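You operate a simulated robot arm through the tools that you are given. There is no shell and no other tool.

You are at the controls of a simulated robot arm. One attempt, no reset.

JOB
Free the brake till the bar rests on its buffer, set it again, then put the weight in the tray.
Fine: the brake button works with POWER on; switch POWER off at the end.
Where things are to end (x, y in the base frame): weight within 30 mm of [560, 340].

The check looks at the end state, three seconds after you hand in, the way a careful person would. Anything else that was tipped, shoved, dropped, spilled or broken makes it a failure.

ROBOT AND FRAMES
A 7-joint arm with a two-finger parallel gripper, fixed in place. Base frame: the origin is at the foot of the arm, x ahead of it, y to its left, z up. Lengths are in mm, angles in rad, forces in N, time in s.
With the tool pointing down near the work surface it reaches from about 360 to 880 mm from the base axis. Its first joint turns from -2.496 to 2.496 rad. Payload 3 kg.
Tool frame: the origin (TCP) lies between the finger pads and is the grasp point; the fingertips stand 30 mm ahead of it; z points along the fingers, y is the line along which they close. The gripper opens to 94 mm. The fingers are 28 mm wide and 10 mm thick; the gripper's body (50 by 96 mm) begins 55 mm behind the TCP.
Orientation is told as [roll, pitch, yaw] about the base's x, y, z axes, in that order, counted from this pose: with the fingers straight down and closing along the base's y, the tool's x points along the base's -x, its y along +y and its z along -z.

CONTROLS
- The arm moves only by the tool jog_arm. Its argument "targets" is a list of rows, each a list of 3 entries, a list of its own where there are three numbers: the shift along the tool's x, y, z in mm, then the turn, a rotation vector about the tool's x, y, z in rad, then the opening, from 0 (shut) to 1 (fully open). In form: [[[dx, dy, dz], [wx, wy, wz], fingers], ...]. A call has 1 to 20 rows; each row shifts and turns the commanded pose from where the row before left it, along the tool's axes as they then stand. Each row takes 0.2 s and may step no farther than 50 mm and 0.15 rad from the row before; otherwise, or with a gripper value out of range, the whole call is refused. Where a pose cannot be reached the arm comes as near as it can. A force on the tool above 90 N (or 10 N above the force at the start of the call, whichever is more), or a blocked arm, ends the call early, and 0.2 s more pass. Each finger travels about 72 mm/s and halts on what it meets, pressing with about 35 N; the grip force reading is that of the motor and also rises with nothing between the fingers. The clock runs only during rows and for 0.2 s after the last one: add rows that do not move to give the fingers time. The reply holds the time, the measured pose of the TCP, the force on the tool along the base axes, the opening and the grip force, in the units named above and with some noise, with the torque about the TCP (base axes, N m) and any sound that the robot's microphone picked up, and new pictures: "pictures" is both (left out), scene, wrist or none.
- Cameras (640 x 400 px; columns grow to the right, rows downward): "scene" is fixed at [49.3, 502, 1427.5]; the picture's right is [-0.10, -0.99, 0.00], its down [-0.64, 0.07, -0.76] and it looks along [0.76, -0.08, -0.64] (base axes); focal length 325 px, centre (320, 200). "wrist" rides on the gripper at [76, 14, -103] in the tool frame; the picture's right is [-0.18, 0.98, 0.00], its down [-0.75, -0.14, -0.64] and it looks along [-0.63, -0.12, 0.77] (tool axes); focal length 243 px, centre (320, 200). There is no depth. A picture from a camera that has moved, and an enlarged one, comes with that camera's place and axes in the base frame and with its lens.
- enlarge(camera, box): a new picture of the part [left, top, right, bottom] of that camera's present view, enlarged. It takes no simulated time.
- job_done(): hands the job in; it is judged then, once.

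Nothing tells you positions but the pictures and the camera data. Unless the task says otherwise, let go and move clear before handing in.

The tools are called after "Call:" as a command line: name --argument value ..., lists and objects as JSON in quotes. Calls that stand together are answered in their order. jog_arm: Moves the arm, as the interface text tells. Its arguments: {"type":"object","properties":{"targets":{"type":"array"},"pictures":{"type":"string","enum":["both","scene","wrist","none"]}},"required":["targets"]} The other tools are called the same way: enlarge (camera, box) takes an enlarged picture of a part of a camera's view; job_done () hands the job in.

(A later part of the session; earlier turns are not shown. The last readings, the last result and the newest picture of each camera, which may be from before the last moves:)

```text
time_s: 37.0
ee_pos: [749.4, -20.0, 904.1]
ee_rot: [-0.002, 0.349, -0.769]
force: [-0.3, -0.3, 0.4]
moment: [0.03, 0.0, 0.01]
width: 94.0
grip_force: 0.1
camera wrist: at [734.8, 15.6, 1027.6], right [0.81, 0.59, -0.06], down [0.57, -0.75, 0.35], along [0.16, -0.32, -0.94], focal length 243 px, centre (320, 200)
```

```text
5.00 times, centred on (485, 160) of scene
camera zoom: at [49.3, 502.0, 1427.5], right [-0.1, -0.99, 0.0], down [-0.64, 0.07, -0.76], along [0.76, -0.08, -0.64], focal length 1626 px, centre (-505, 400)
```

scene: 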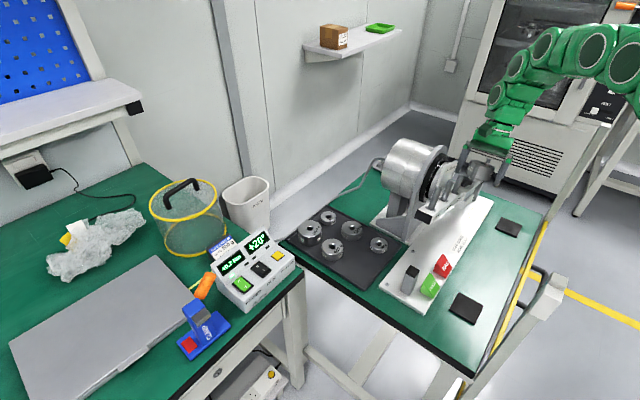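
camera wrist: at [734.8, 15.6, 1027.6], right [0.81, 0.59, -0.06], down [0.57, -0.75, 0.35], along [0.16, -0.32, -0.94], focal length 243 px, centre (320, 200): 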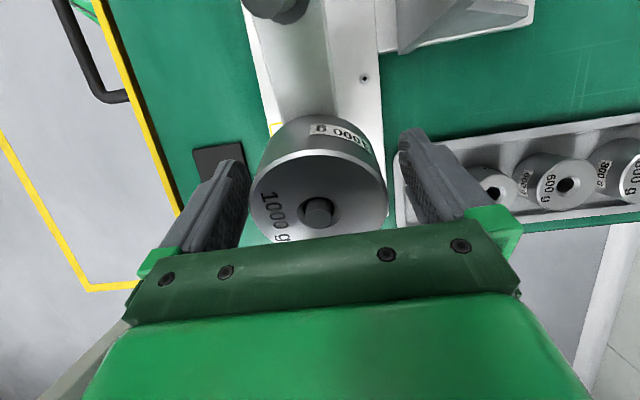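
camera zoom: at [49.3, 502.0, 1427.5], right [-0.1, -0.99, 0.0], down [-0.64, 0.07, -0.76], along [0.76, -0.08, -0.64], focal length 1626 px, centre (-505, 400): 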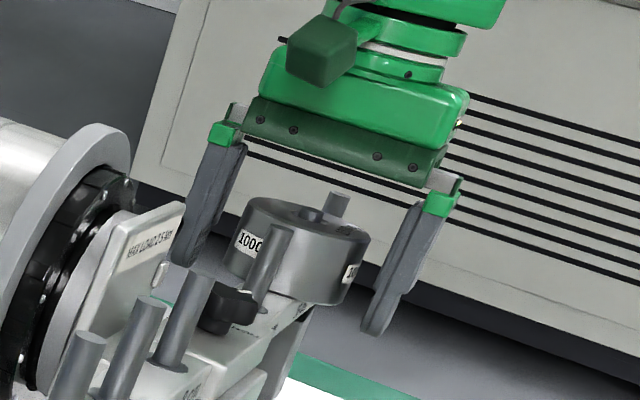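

Weight is centred between the fingers to within 1 mm, TCP at mid-height. Closing.

Call:
jog_arm --targets '[[[0, 0, 0], [0, 0, 0], 0.8], [[0, 0, 0], [0, 0, 0], 0.72], [[0, 0, 0], [0, 0, 0], 0.6], [[0, 0, 0], [0, 0, 0], 0.3], [[0, 0, 0], [0, 0, 0], 0], [[0, 0, 0], [0, 0, 0], 0]]' --pictures "both"

Call:
enlarge --camera "wrist" --box '[200, 60, 440, 240]'

Call:
enlarge --camera "scene" --box '[440, 120, 530, 200]'

```text
time_s: 38.4
ee_pos: [751.6, -21.6, 905.7]
ee_rot: [0.002, 0.349, -0.768]
force: [2.5, -5.7, 0.5]
moment: [0.1, -0.02, -0.07]
width: 66.2
grip_force: 35.3
camera wrist: at [734.9, 15.3, 1027.8], right [0.81, 0.59, -0.06], down [0.57, -0.75, 0.35], along [0.16, -0.32, -0.94], focal length 243 px, centre (320, 200)
```

scene: 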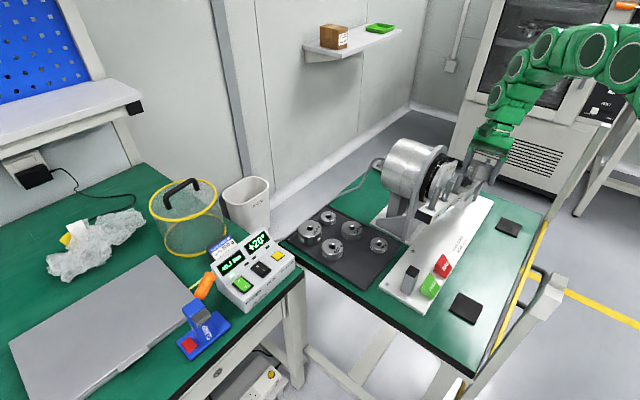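
wrist: 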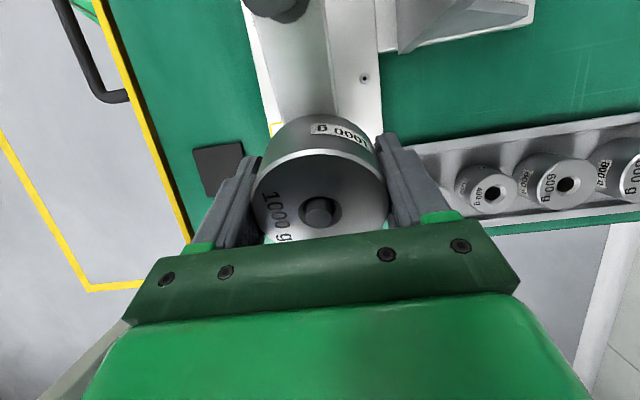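

```text
2.22 times, centred on (320, 150) of wrist
camera zoom: at [734.9, 15.3, 1027.8], right [0.81, 0.59, -0.06], down [0.57, -0.75, 0.35], along [0.16, -0.32, -0.94], focal length 539 px, centre (320, 311)
```

zoom: 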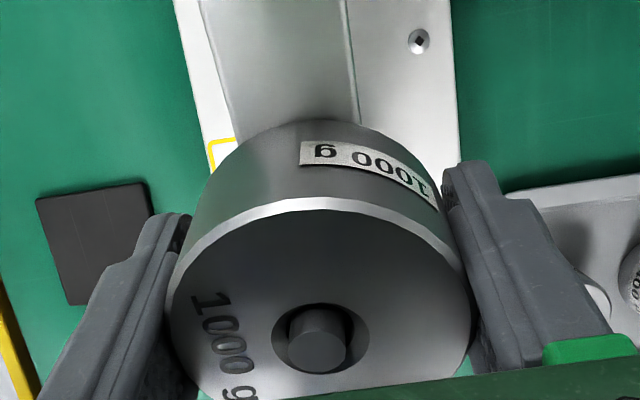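

```text
5.00 times, centred on (485, 160) of scene
camera zoom: at [49.3, 502.0, 1427.5], right [-0.1, -0.99, 0.0], down [-0.64, 0.07, -0.76], along [0.76, -0.08, -0.64], focal length 1626 px, centre (-505, 400)
```

zoom: 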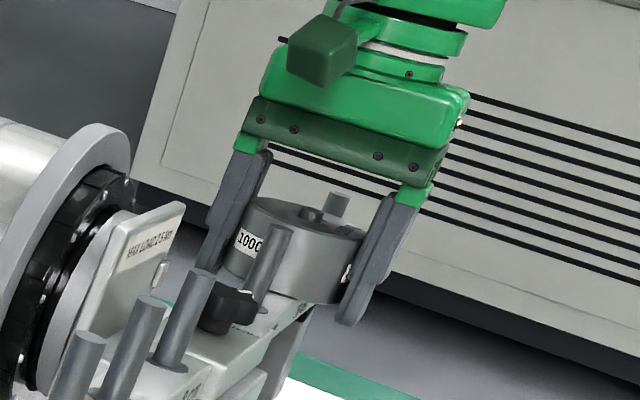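

Gripped at 66 mm with little side load. I pull along the pin axis gently.

Call:
jog_arm --targets '[[[0, 0, -4], [0, 0, 0], 0], [[0, 0, -6], [0, 0, 0], 0], [[0, 0, -6], [0, 0, 0], 0], [[0, 0, 0], [0, 0, 0], 0]]' --pictures "both"

Call:
enlarge --camera "wrist" --box '[200, 60, 440, 240]'

Call:
enlarge --camera "scene" --box '[440, 120, 530, 200]'

```text
time_s: 39.4
ee_pos: [754.3, -23.5, 919.0]
ee_rot: [-0.003, 0.348, -0.77]
force: [0.1, -0.5, -9.3]
moment: [0.0, 0.02, -0.02]
width: 66.1
grip_force: 35.0
camera wrist: at [739.1, 12.0, 1042.8], right [0.81, 0.59, -0.06], down [0.57, -0.75, 0.35], along [0.15, -0.32, -0.94], focal length 243 px, centre (320, 200)
```

scene: 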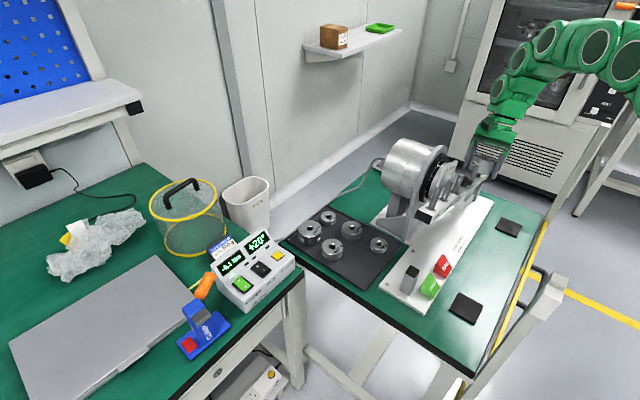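
wrist: 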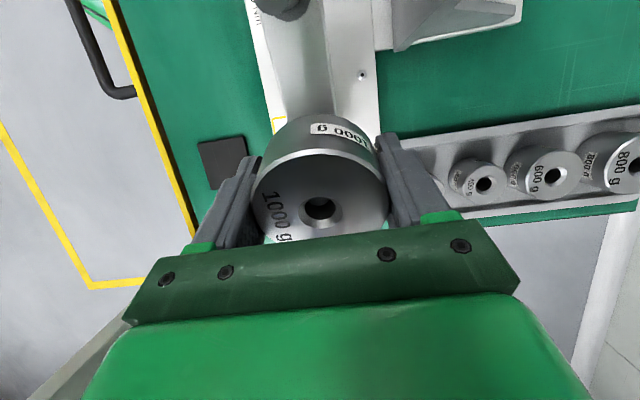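

```text
2.22 times, centred on (320, 150) of wrist
camera zoom: at [739.1, 12.0, 1042.8], right [0.81, 0.59, -0.06], down [0.57, -0.75, 0.35], along [0.15, -0.32, -0.94], focal length 539 px, centre (320, 311)
```

zoom: 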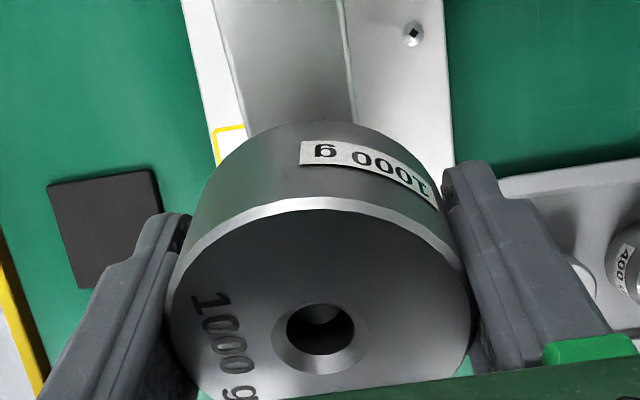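

```text
5.00 times, centred on (485, 160) of scene
camera zoom: at [49.3, 502.0, 1427.5], right [-0.1, -0.99, 0.0], down [-0.64, 0.07, -0.76], along [0.76, -0.08, -0.64], focal length 1626 px, centre (-505, 400)
```

zoom: 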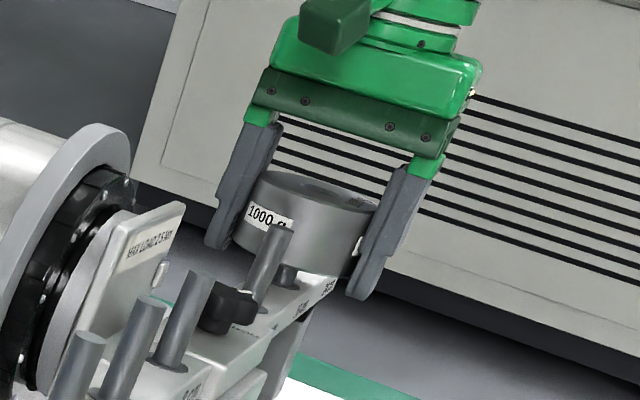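

Weight is sliding up cleanly (about 9.5 N on the tool). I continue along the pin axis until it is clear.

Call:
jog_arm --targets '[[[0, 0, -8], [0, 0, 0], 0], [[0, 0, -8], [0, 0, 0], 0], [[0, 0, -8], [0, 0, 0], 0], [[0, 0, -8], [0, 0, 0], 0], [[0, 0, -8], [0, 0, 0], 0], [[0, 0, 0], [0, 0, 0], 0]]' --pictures "scene"

Call:
enlarge --camera "scene" --box '[440, 120, 530, 200]'

```text
time_s: 40.8
ee_pos: [764.8, -33.6, 957.2]
ee_rot: [0.001, 0.349, -0.77]
force: [0.6, -0.4, -9.7]
moment: [0.03, 0.02, 0.0]
width: 66.4
grip_force: 35.3
```

scene: 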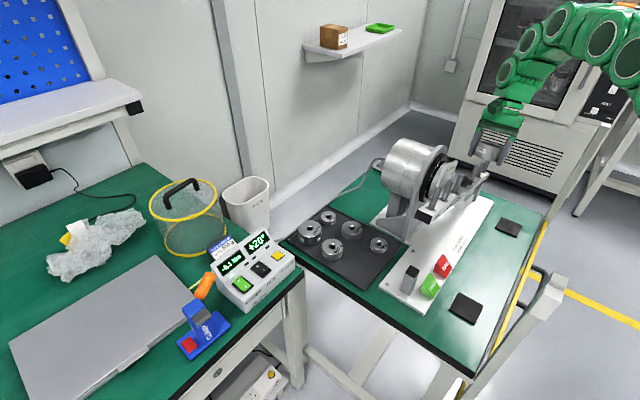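

```text
5.00 times, centred on (485, 160) of scene
camera zoom: at [49.3, 502.0, 1427.5], right [-0.1, -0.99, 0.0], down [-0.64, 0.07, -0.76], along [0.76, -0.08, -0.64], focal length 1626 px, centre (-505, 400)
```

zoom: 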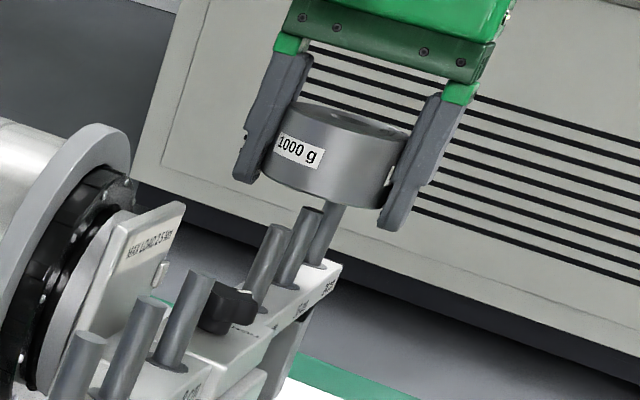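

The weight is clear of its pin top. I go a bit further along the axis, then up and inward, still tilted, staying above the plane of the pin tops.

Call:
jog_arm --targets '[[[0, 0, -8], [0, 0, 0], 0], [[0, 0, -8], [0, 0, 0], 0], [[10, -4, -12], [0, 0, 0], 0], [[20, -8, -19], [0, 0, 0], 0], [[20, -8, -19], [0, 0, 0], 0], [[20, -8, -19], [0, 0, 0], 0], [[20, -8, -19], [0, 0, 0], 0], [[20, -8, -19], [0, 0, 0], 0], [[0, 0, 0], [0, 0, 0], 0]]' --pictures "both"

Call:
enlarge --camera "scene" --box '[380, 60, 560, 220]'

```text
time_s: 42.8
ee_pos: [690.9, -21.4, 1111.1]
ee_rot: [-0.002, 0.347, -0.768]
force: [0.0, 0.5, -9.2]
moment: [0.02, 0.03, -0.01]
width: 66.5
grip_force: 34.6
camera wrist: at [675.3, 15.1, 1234.4], right [0.81, 0.59, -0.06], down [0.57, -0.75, 0.35], along [0.15, -0.32, -0.94], focal length 243 px, centre (320, 200)
```

scene: 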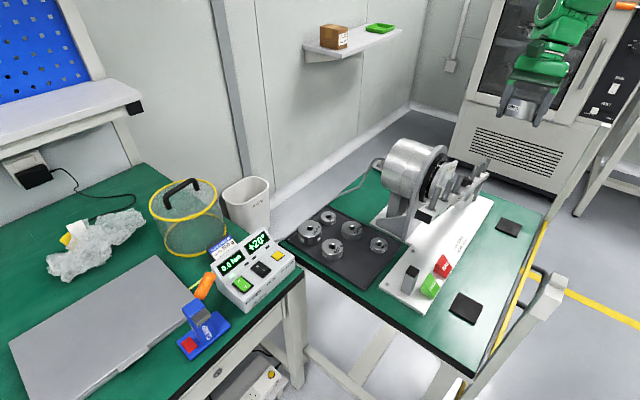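
wrist: 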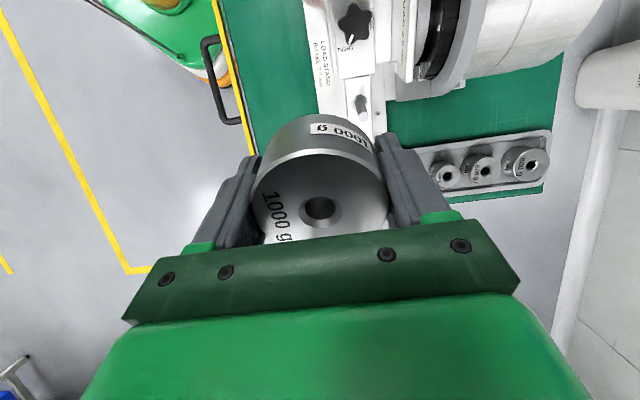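

```text
2.50 times, centred on (470, 140) of scene
camera zoom: at [49.3, 502.0, 1427.5], right [-0.1, -0.99, 0.0], down [-0.64, 0.07, -0.76], along [0.76, -0.08, -0.64], focal length 813 px, centre (-55, 350)
```

zoom: 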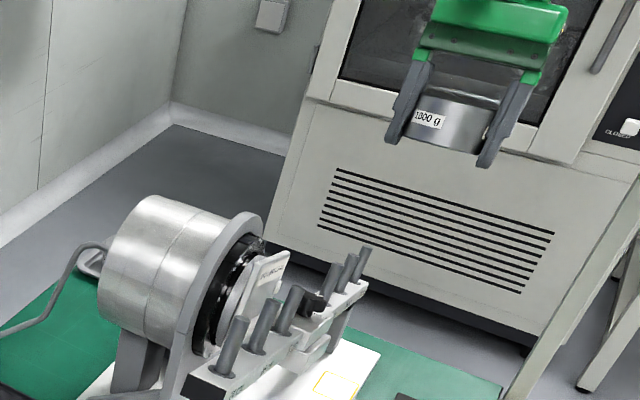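

The weight is secure and the bar undisturbed at +20°. I straighten the tool and carry the weight high over the bar to above the black tray.

Call:
jog_arm --targets '[[[0, 0, 0], [0, -0.116, 0], 0], [[0, 0, 0], [0, -0.116, 0], 0], [[0, 0, 0], [0, -0.116, 0], 0], [[0, 0, 0], [0, 0, -0.128], 0], [[0, 0, 0], [0, 0, -0.128], 0], [[0, 0, 0], [0, 0, -0.128], 0], [[0, 0, 0], [0, 0, -0.128], 0], [[0, 0, 0], [0, 0, -0.128], 0], [[0, 0, 0], [0, 0, -0.129], 0], [[18.2, 20, -13], [0, 0, 0], 0], [[18.2, 28.2, -13], [0, 0, 0], 0], [[18.2, 28.2, -13], [0, 0, 0], 0], [[18.2, 28.2, -10], [0, 0, 0], 0], [[18.2, 28.2, 0], [0, 0, 0], 0], [[0, 0, 0], [0, 0, 0], 0]]' --pictures "both"

```text
time_s: 46.0
ee_pos: [598.9, 109.5, 1161.0]
ee_rot: [-0.001, 0.001, -0.001]
force: [-0.1, -0.4, -8.0]
moment: [0.01, -0.01, 0.0]
width: 66.2
grip_force: 34.9
camera wrist: at [522.2, 126.0, 1263.7], right [0.18, 0.98, 0.0], down [0.75, -0.14, 0.64], along [0.63, -0.12, -0.77], focal length 243 px, centre (320, 200)
```

scene: 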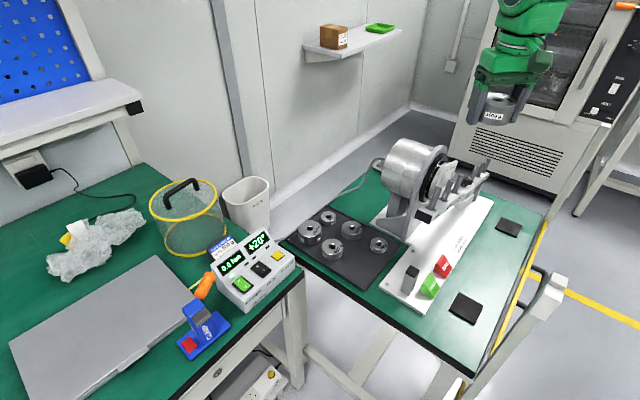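
wrist: 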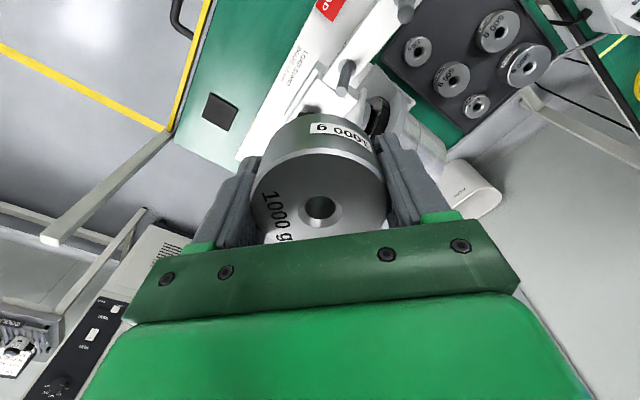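

Carrying on over to the tray, still high.

Call:
jog_arm --targets '[[[6.5, 38.4, 0], [0, 0, 0], 0], [[6.5, 38.4, 0], [0, 0, 0], 0], [[6.5, 38.4, 0], [0, 0, 0], 0], [[6.5, 38.4, 0], [0, 0, 0], 0], [[6.5, 38.4, 0], [0, 0, 0], 0], [[6.4, 38.4, 0], [0, 0, 0], 0], [[0, 0, 0], [0, 0, 0], 0]]' --pictures "both"

Call:
enlarge --camera "scene" --box '[270, 100, 510, 300]'

```text
time_s: 47.6
ee_pos: [558.3, 340.8, 1161.2]
ee_rot: [0.0, 0.002, 0.0]
force: [-0.1, 0.2, -9.9]
moment: [-0.04, -0.05, 0.03]
width: 66.0
grip_force: 34.9
camera wrist: at [483.9, 355.6, 1263.8], right [0.18, 0.98, 0.0], down [0.75, -0.14, 0.64], along [0.63, -0.12, -0.77], focal length 243 px, centre (320, 200)
```

scene: 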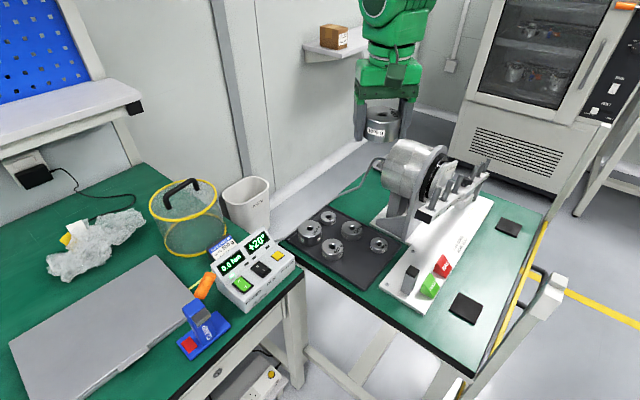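
wrist: 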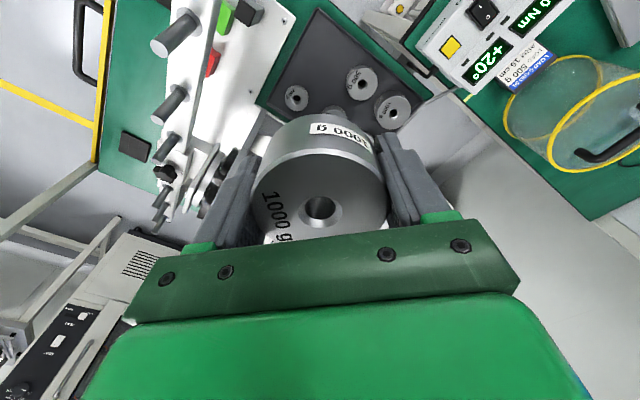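

```text
2.00 times, centred on (390, 200) of scene
camera zoom: at [49.3, 502.0, 1427.5], right [-0.1, -0.99, 0.0], down [-0.64, 0.07, -0.76], along [0.76, -0.08, -0.64], focal length 650 px, centre (180, 200)
```

zoom: 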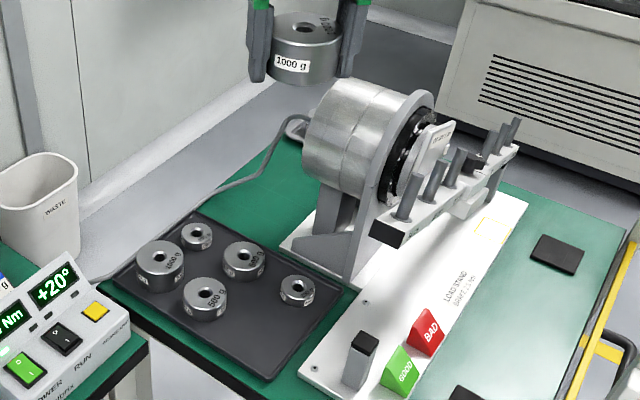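

Over the tray at (558, 341). The raised bar end is at about (457, 268, 1025), so I descend in stages, watching the forearm's clearance over it.

Call:
jog_arm --targets '[[[-1, 0, 40], [0, 0, 0], 0], [[-1, 0, 40], [0, 0, 0], 0], [[0, 0, 40], [0, 0, 0], 0], [[0, 0, 40], [0, 0, 0], 0], [[0, 0, 0], [0, 0, 0], 0]]' --pictures "both"

Call:
enlarge --camera "scene" --box '[270, 0, 590, 240]'

```text
time_s: 48.8
ee_pos: [561.7, 342.1, 997.8]
ee_rot: [0.001, 0.002, -0.001]
force: [0.1, -0.2, -10.4]
moment: [0.03, -0.02, 0.01]
width: 66.2
grip_force: 35.5
camera wrist: at [485.9, 356.1, 1100.4], right [0.18, 0.98, 0.0], down [0.75, -0.14, 0.64], along [0.63, -0.12, -0.77], focal length 243 px, centre (320, 200)
```

scene: 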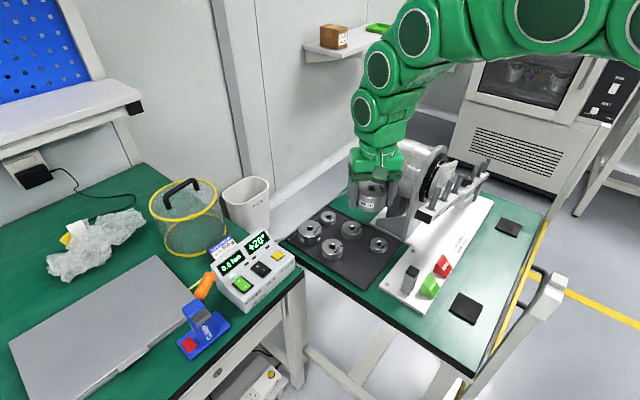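
wrist: 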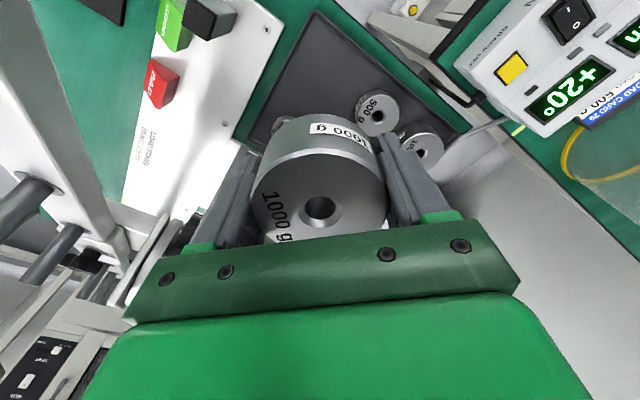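

```text
1.67 times, centred on (430, 120) of scene
camera zoom: at [49.3, 502.0, 1427.5], right [-0.1, -0.99, 0.0], down [-0.64, 0.07, -0.76], along [0.76, -0.08, -0.64], focal length 542 px, centre (137, 333)
```

zoom: 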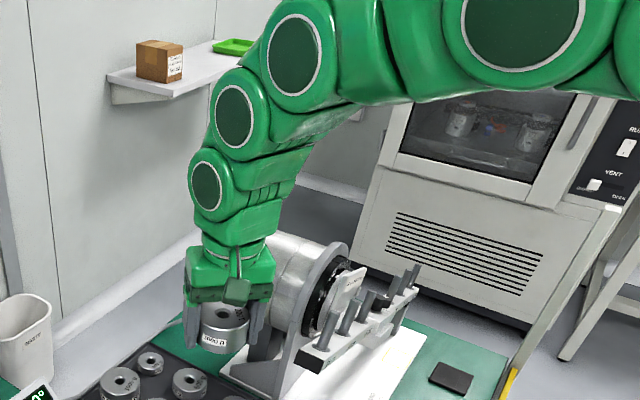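

The forearm is well above the bar at this height. I lower in further stages, checking each time.

Call:
jog_arm --targets '[[[0, 0, 30], [0, 0, 0], 0], [[0, 0, 30], [0, 0, 0], 0], [[0, 0, 30], [0, 0, 0], 0], [[0, 0, 0], [0, 0, 0], 0]]' --pictures "both"

Call:
enlarge --camera "scene" --box '[300, 60, 540, 260]'

```text
time_s: 49.8
ee_pos: [563.0, 340.2, 909.2]
ee_rot: [-0.001, -0.002, 0.0]
force: [-0.1, -0.5, -9.5]
moment: [0.01, 0.02, 0.05]
width: 66.1
grip_force: 34.8
camera wrist: at [487.0, 355.9, 1011.6], right [0.18, 0.98, 0.0], down [0.75, -0.14, 0.64], along [0.63, -0.12, -0.77], focal length 243 px, centre (320, 200)
```

scene: 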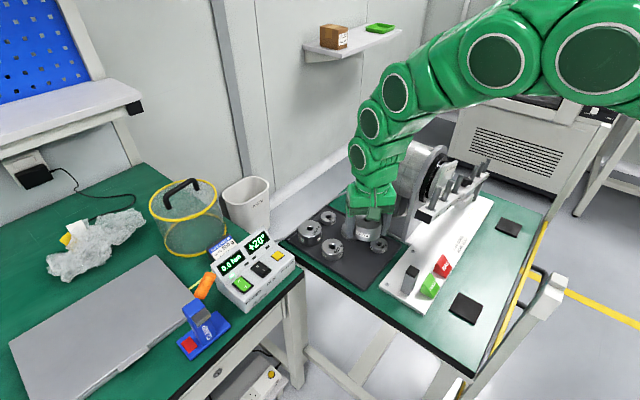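
wrist: 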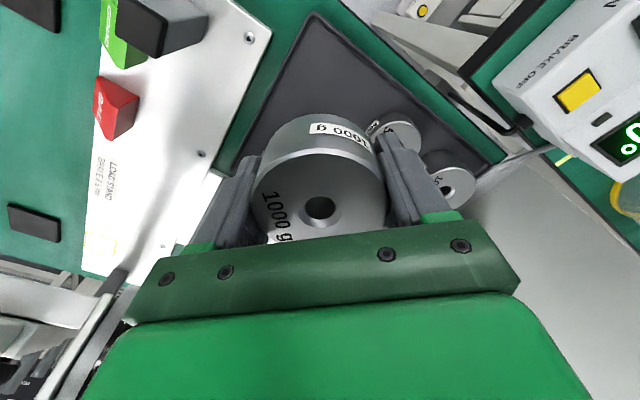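

```text
2.00 times, centred on (420, 160) of scene
camera zoom: at [49.3, 502.0, 1427.5], right [-0.1, -0.99, 0.0], down [-0.64, 0.07, -0.76], along [0.76, -0.08, -0.64], focal length 650 px, centre (120, 280)
```

zoom: 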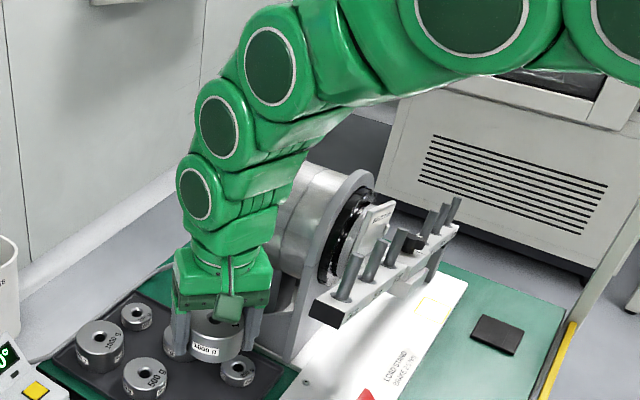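

Clearance remains good (forearm bottom about z 1200 above the bar end). Before setting down, I check how far the fingertips reach below the weight's bottom.

Call:
enlarge --camera "scene" --box '[335, 195, 415, 255]'

Call:
enlarge --camera "wrist" --box '[200, 0, 480, 240]'

```text
6.67 times, centred on (375, 225) of scene
camera zoom: at [49.3, 502.0, 1427.5], right [-0.1, -0.99, 0.0], down [-0.64, 0.07, -0.76], along [0.76, -0.08, -0.64], focal length 2168 px, centre (-47, 33)
```

zoom: 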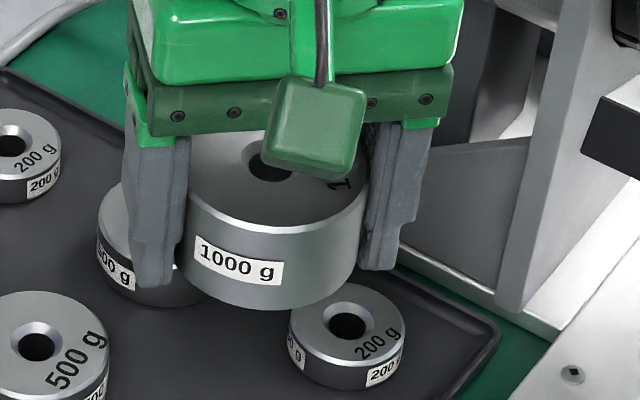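

```text
1.67 times, centred on (340, 120) of wrist
camera zoom: at [487.0, 355.9, 1011.6], right [0.18, 0.98, 0.0], down [0.75, -0.14, 0.64], along [0.63, -0.12, -0.77], focal length 404 px, centre (287, 333)
```

zoom: 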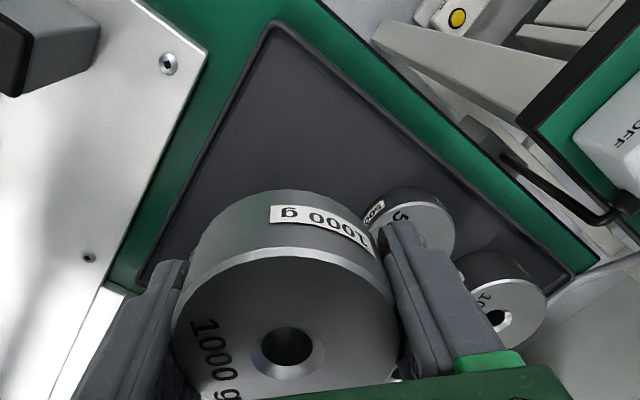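

The fingertips reach about 12 mm below the weight's bottom, so they will touch the tray first. I'll lower to just above the tray, then ease the grip so the weight slides down gently. Descending further.

Call:
jog_arm --targets '[[[1, 0, 25], [0, 0, 0], 0], [[1, 0, 25], [0, 0, 0], 0], [[0, 0, 25], [0, 0, 0], 0], [[0, 0, 0], [0, 0, 0], 0]]' --pictures "both"

Call:
enlarge --camera "scene" --box '[300, 80, 540, 280]'

Call:
enlarge --camera "scene" --box '[325, 205, 415, 275]'

```text
time_s: 50.8
ee_pos: [559.5, 340.8, 832.6]
ee_rot: [-0.001, 0.0, 0.001]
force: [0.6, 0.4, -10.1]
moment: [0.01, 0.02, -0.01]
width: 66.1
grip_force: 35.0
camera wrist: at [484.2, 356.0, 936.3], right [0.18, 0.98, 0.0], down [0.75, -0.14, 0.64], along [0.63, -0.12, -0.77], focal length 243 px, centre (320, 200)
```

scene: 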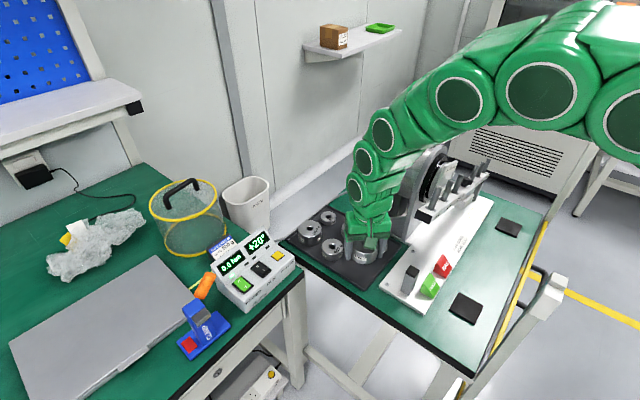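
wrist: 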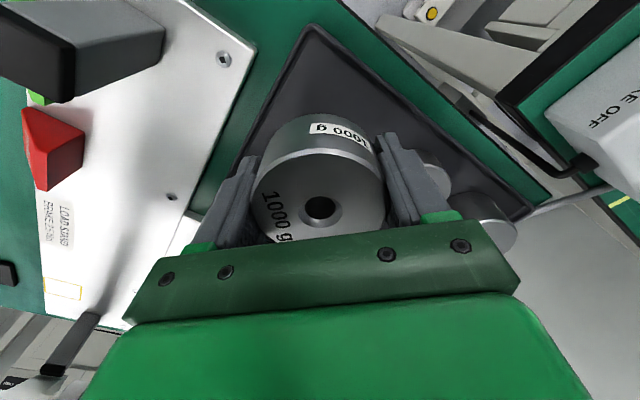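

```text
2.00 times, centred on (420, 180) of scene
camera zoom: at [49.3, 502.0, 1427.5], right [-0.1, -0.99, 0.0], down [-0.64, 0.07, -0.76], along [0.76, -0.08, -0.64], focal length 650 px, centre (120, 240)
```

zoom: 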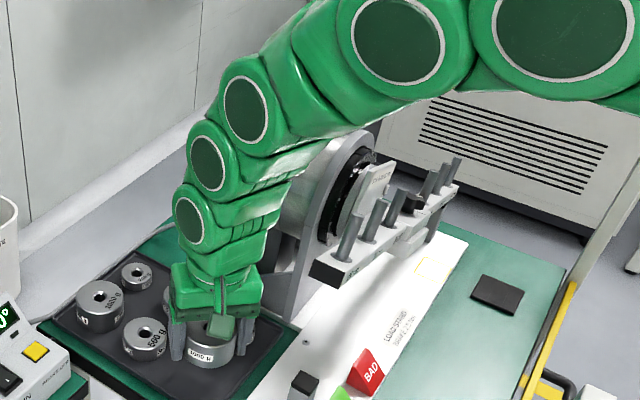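

```text
5.71 times, centred on (370, 240) of scene
camera zoom: at [49.3, 502.0, 1427.5], right [-0.1, -0.99, 0.0], down [-0.64, 0.07, -0.76], along [0.76, -0.08, -0.64], focal length 1858 px, centre (34, -29)
```

zoom: 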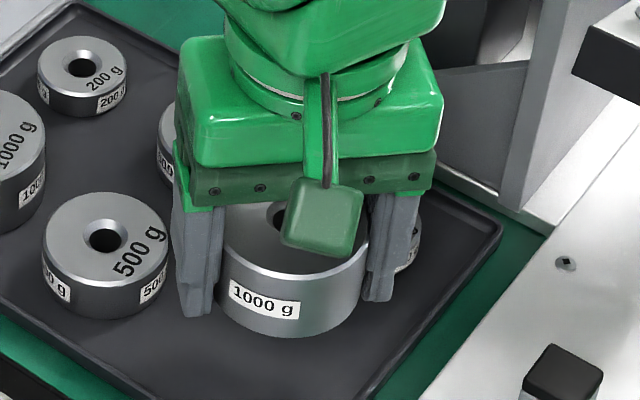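

Forearm still clears the bar end by a good margin. Lowering toward the tray.

Call:
jog_arm --targets '[[[0, 0, 15], [0, 0, 0], 0], [[0, 0, 15], [0, 0, 0], 0], [[0, 0, 10], [0, 0, 0], 0], [[0, 0, 0], [0, 0, 0], 0]]' --pictures "both"

Call:
enlarge --camera "scene" --box '[325, 215, 415, 285]'

Call:
enlarge --camera "scene" --box '[300, 80, 540, 280]'

```text
time_s: 51.8
ee_pos: [559.8, 340.8, 793.3]
ee_rot: [0.0, 0.001, 0.0]
force: [0.1, -0.3, -9.8]
moment: [0.01, -0.01, 0.0]
width: 66.3
grip_force: 35.2
camera wrist: at [484.1, 356.5, 897.3], right [0.18, 0.98, 0.0], down [0.75, -0.14, 0.64], along [0.63, -0.12, -0.77], focal length 243 px, centre (320, 200)
```

scene: 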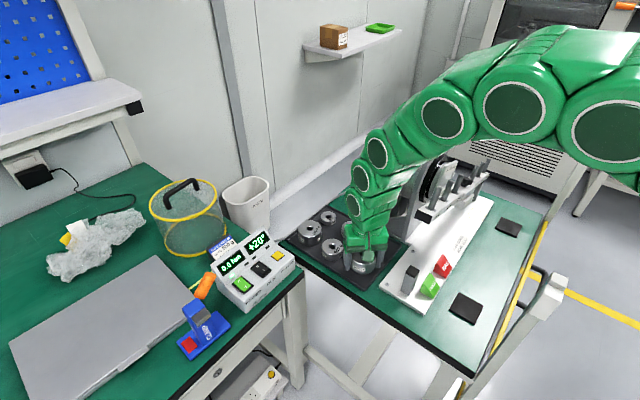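
wrist: 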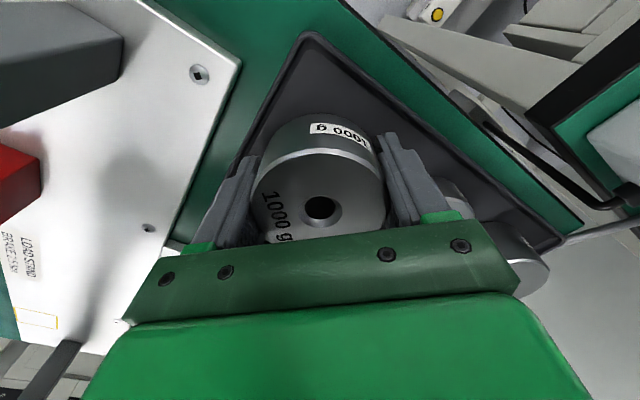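

```text
5.71 times, centred on (370, 250) of scene
camera zoom: at [49.3, 502.0, 1427.5], right [-0.1, -0.99, 0.0], down [-0.64, 0.07, -0.76], along [0.76, -0.08, -0.64], focal length 1858 px, centre (34, -86)
```

zoom: 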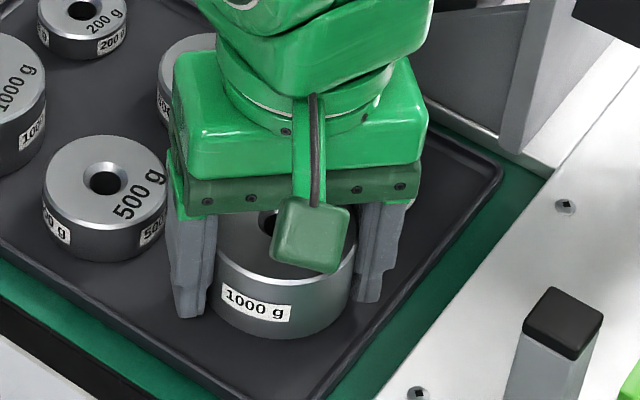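

```text
2.00 times, centred on (420, 180) of scene
camera zoom: at [49.3, 502.0, 1427.5], right [-0.1, -0.99, 0.0], down [-0.64, 0.07, -0.76], along [0.76, -0.08, -0.64], focal length 650 px, centre (120, 240)
```

zoom: 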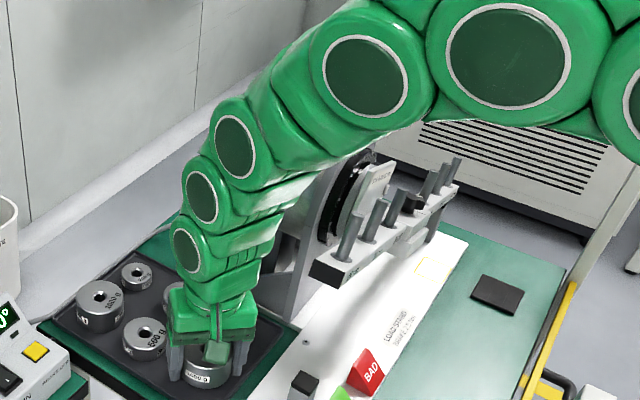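

The near tray rim is about 43 mm from the target, tight for the −y finger. I shift 6 mm in +x and 7 mm in +y (well within tolerance), then descend slowly to find the tray floor.

Call:
jog_arm --targets '[[[-6, 7, 0], [0, 0, 0], 0], [[0, 0, 4], [0, 0, 0], 0], [[0, 0, 2], [0, 0, 0], 0], [[0, 0, 2], [0, 0, 0], 0], [[0, 0, 0], [0, 0, 0], 0]]' --pictures "both"

Call:
enlarge --camera "scene" --box '[325, 215, 415, 285]'

Call:
enlarge --camera "wrist" --box '[170, 20, 550, 260]'

```text
time_s: 53.0
ee_pos: [565.0, 347.8, 787.0]
ee_rot: [0.001, 0.001, 0.0]
force: [-0.4, 0.1, -10.0]
moment: [0.0, -0.02, 0.06]
width: 66.4
grip_force: 35.2
camera wrist: at [489.9, 362.9, 889.8], right [0.18, 0.98, 0.0], down [0.75, -0.14, 0.64], along [0.63, -0.12, -0.77], focal length 243 px, centre (320, 200)
```

scene: 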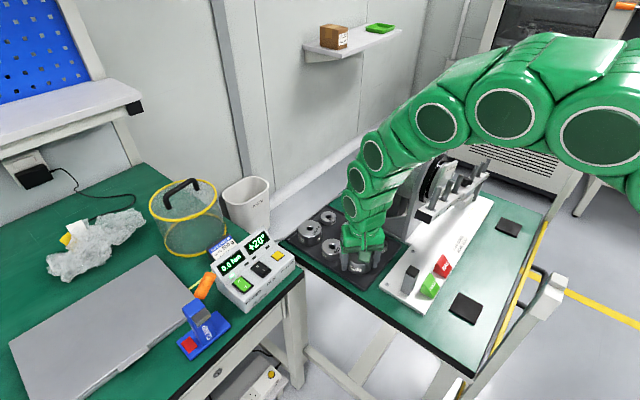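
wrist: 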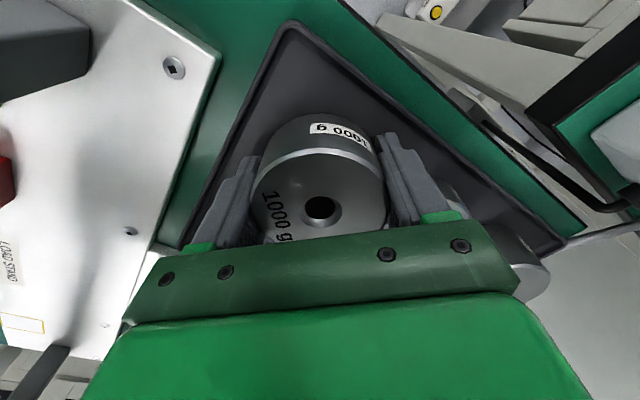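

```text
5.71 times, centred on (370, 250) of scene
camera zoom: at [49.3, 502.0, 1427.5], right [-0.1, -0.99, 0.0], down [-0.64, 0.07, -0.76], along [0.76, -0.08, -0.64], focal length 1858 px, centre (34, -86)
```

zoom: 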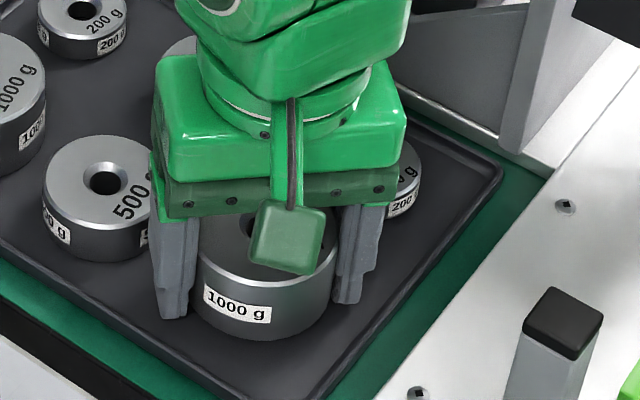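

```text
1.67 times, centred on (360, 140) of wrist
camera zoom: at [489.9, 362.9, 889.8], right [0.18, 0.98, 0.0], down [0.75, -0.14, 0.64], along [0.63, -0.12, -0.77], focal length 404 px, centre (253, 300)
```

zoom: 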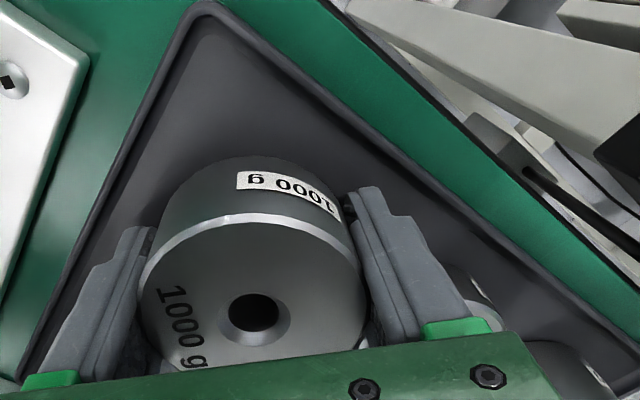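

Fingers are clear of the rim. Continuing down slowly to feel the floor.

Call:
jog_arm --targets '[[[0, 0, 2], [0, 0, 0], 0], [[0, 0, 2], [0, 0, 0], 0], [[0, 0, 0], [0, 0, 0], 0]]' --pictures "none"

Call:
enlarge --camera "scene" --box '[335, 235, 395, 275]'

```text
time_s: 53.8
ee_pos: [564.8, 348.2, 785.2]
ee_rot: [0.002, -0.001, 0.0]
force: [-22.6, -11.4, 76.3]
moment: [-3.5, 0.92, -0.91]
width: 66.2
grip_force: 35.5
```

```text
10.00 times, centred on (365, 255) of scene
camera zoom: at [49.3, 502.0, 1427.5], right [-0.1, -0.99, 0.0], down [-0.64, 0.07, -0.76], along [0.76, -0.08, -0.64], focal length 3252 px, centre (-130, -350)
```

zoom: 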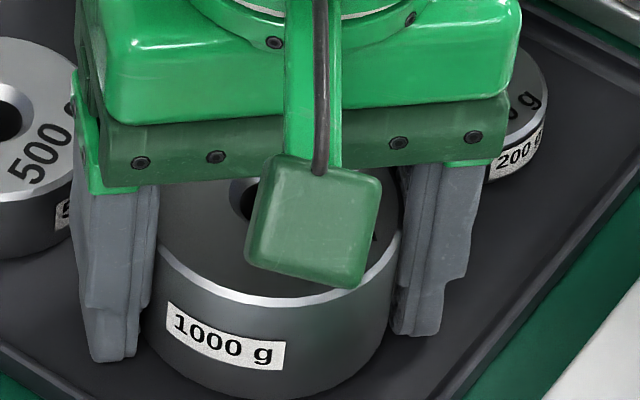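

Fingertip (mostly the −y one) touched the tray at TCP z ≈ 785. I raise slightly to relieve the load before easing the grip.

Call:
jog_arm --targets '[[[0, 0, -2.5], [0, 0, 0], 0], [[0, 0, 0], [0, 0, 0], 0]]' --pictures "wrist"

Call:
enlarge --camera "scene" --box '[335, 235, 395, 275]'

```text
time_s: 54.4
ee_pos: [564.4, 347.6, 784.6]
ee_rot: [0.0, 0.001, 0.001]
force: [-1.6, 1.0, 19.7]
moment: [-1.01, -0.05, -0.24]
width: 65.9
grip_force: 34.8
camera wrist: at [489.9, 362.7, 888.2], right [0.18, 0.98, 0.0], down [0.75, -0.14, 0.64], along [0.63, -0.12, -0.77], focal length 243 px, centre (320, 200)
```

wrist: 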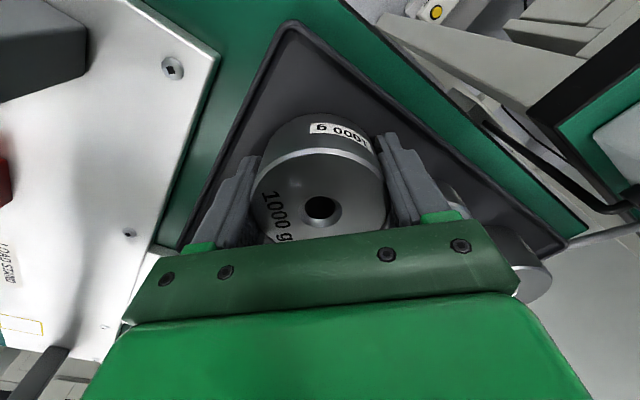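

```text
10.00 times, centred on (365, 255) of scene
camera zoom: at [49.3, 502.0, 1427.5], right [-0.1, -0.99, 0.0], down [-0.64, 0.07, -0.76], along [0.76, -0.08, -0.64], focal length 3252 px, centre (-130, -350)
```

zoom: 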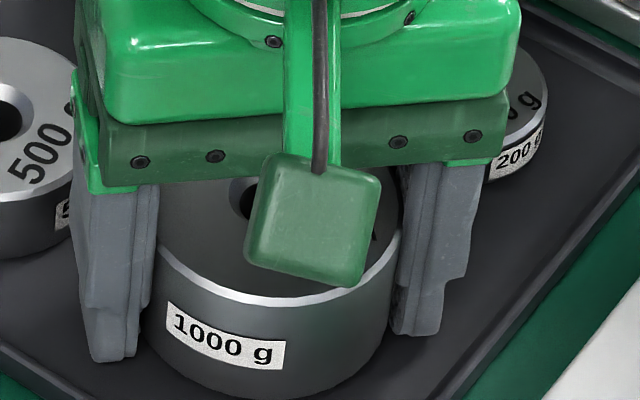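

Still lightly touching. I raise a hair more and test easing the grip command toward the actual width.

Call:
jog_arm --targets '[[[0, 0, -0.8], [0, 0, 0], 0.6], [[0, 0, 0], [0, 0, 0], 0.68], [[0, 0, 0], [0, 0, 0], 0.68]]' --pictures "none"

Call:
enlarge --camera "scene" --box '[335, 235, 395, 275]'

```text
time_s: 55.2
ee_pos: [565.0, 346.2, 785.5]
ee_rot: [-0.001, 0.002, 0.0]
force: [0.2, -0.3, -9.6]
moment: [0.01, 0.02, -0.02]
width: 66.3
grip_force: 34.9
```

```text
10.00 times, centred on (365, 255) of scene
camera zoom: at [49.3, 502.0, 1427.5], right [-0.1, -0.99, 0.0], down [-0.64, 0.07, -0.76], along [0.76, -0.08, -0.64], focal length 3252 px, centre (-130, -350)
```

zoom: 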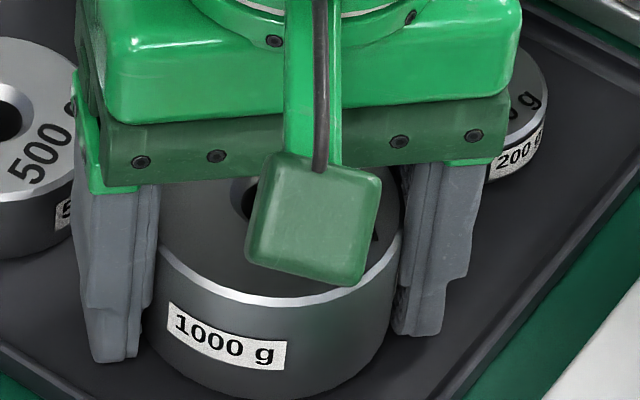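

Out of contact now, weight held (−9.6 N), full grip. I ease further in small increments.

Call:
jog_arm --targets '[[[0, 0, 0], [0, 0, 0], 0.692], [[0, 0, 0], [0, 0, 0], 0.696], [[0, 0, 0], [0, 0, 0], 0.696]]' --pictures "none"

```text
time_s: 56.0
ee_pos: [565.1, 348.1, 786.0]
ee_rot: [-0.001, 0.001, 0.001]
force: [-0.1, -0.9, -10.5]
moment: [-0.02, 0.01, 0.03]
width: 66.2
grip_force: 34.4
```

Call:
jog_arm --targets '[[[0, 0, 0], [0, 0, 0], 0.699], [[0, 0, 0], [0, 0, 0], 0.7], [[0, 0, 0], [0, 0, 0], 0.7]]' --pictures "none"

```text
time_s: 56.8
ee_pos: [564.7, 347.5, 787.0]
ee_rot: [0.001, 0.002, 0.001]
force: [1.1, 0.7, 0.8]
moment: [0.04, 0.02, 0.02]
width: 66.7
grip_force: 1.6
```

The load on the tool has gone: the weight has settled. Checking pictures.

Call:
enlarge --camera "scene" --box '[335, 235, 395, 275]'

Call:
enlarge --camera "wrist" --box '[170, 20, 550, 260]'

```text
10.00 times, centred on (365, 255) of scene
camera zoom: at [49.3, 502.0, 1427.5], right [-0.1, -0.99, 0.0], down [-0.64, 0.07, -0.76], along [0.76, -0.08, -0.64], focal length 3252 px, centre (-130, -350)
```

zoom: 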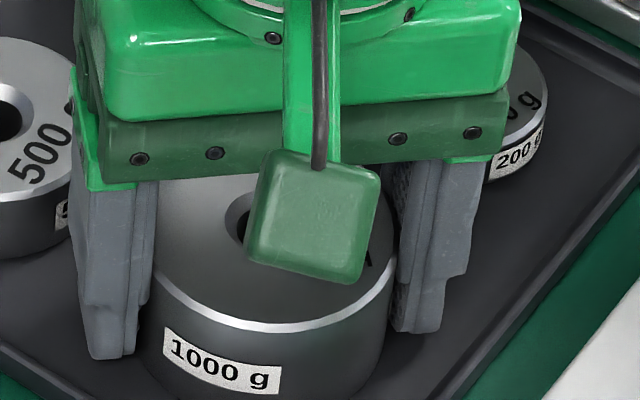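

```text
1.67 times, centred on (360, 140) of wrist
camera zoom: at [489.9, 362.9, 889.3], right [0.18, 0.98, 0.0], down [0.75, -0.14, 0.64], along [0.63, -0.12, -0.77], focal length 404 px, centre (253, 300)
```

zoom: 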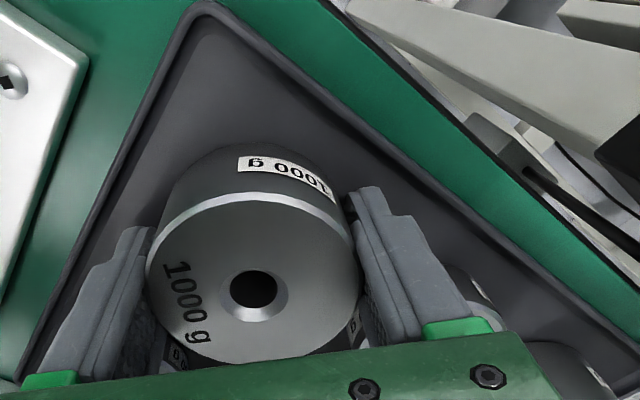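

The weight stands upright on the tray floor. I open slightly (about 75 mm) and lift straight up.

Call:
jog_arm --targets '[[[0, 0, 0], [0, 0, 0], 0.75], [[0, 0, 0], [0, 0, 0], 0.8], [[0, 0, 0], [0, 0, 0], 0.8], [[0, 0, -5], [0, 0, 0], 0.8], [[0, 0, -10], [0, 0, 0], 0.8], [[0, 0, -20], [0, 0, 0], 0.8], [[0, 0, -30], [0, 0, 0], 0.8], [[0, 0, -30], [0, 0, 0], 0.8], [[0, 0, 0], [0, 0, 0], 0.8]]' --pictures "both"

Call:
enlarge --camera "scene" --box '[300, 200, 440, 300]'

Call:
enlarge --camera "wrist" --box '[170, 20, 550, 260]'

```text
time_s: 58.8
ee_pos: [565.4, 346.1, 882.8]
ee_rot: [0.0, 0.002, -0.001]
force: [-0.4, 0.0, -0.5]
moment: [0.02, 0.01, -0.01]
width: 75.3
grip_force: 0.1
camera wrist: at [489.7, 361.9, 985.5], right [0.18, 0.98, 0.0], down [0.75, -0.14, 0.64], along [0.63, -0.12, -0.77], focal length 243 px, centre (320, 200)
```

scene: 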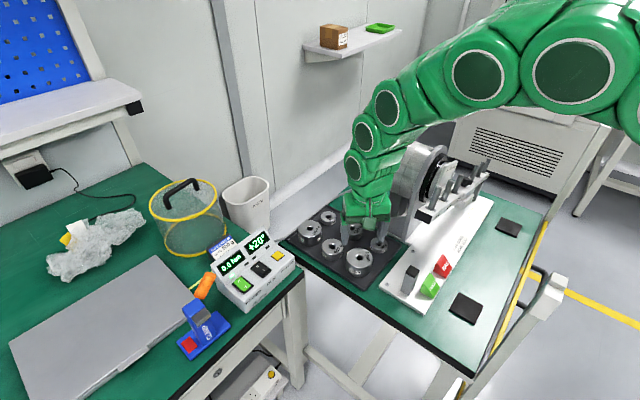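
wrist: 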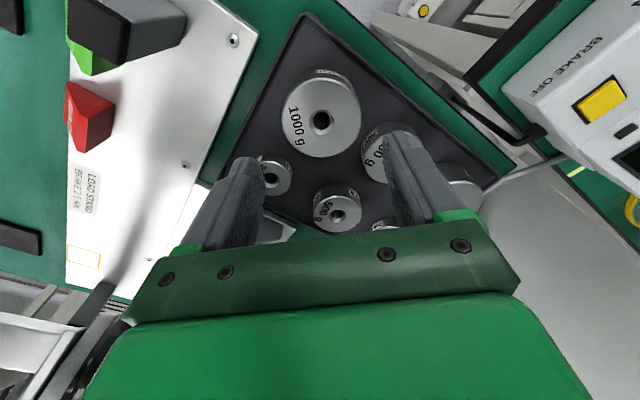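

```text
4.00 times, centred on (370, 250) of scene
camera zoom: at [49.3, 502.0, 1427.5], right [-0.1, -0.99, 0.0], down [-0.64, 0.07, -0.76], along [0.76, -0.08, -0.64], focal length 1301 px, centre (120, 0)
```

zoom: 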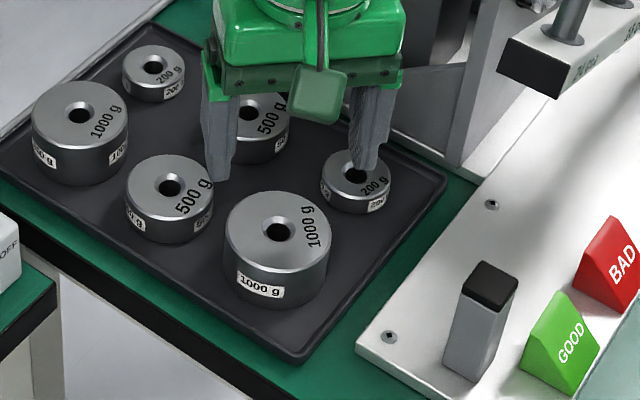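

```text
1.67 times, centred on (360, 140) of wrist
camera zoom: at [489.7, 361.9, 985.5], right [0.18, 0.98, 0.0], down [0.75, -0.14, 0.64], along [0.63, -0.12, -0.77], focal length 404 px, centre (253, 300)
```

zoom: 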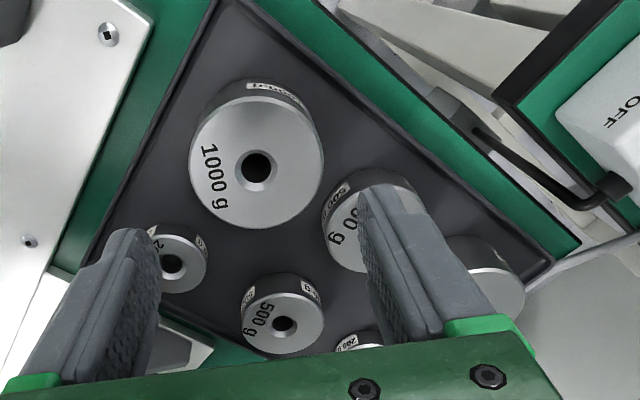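

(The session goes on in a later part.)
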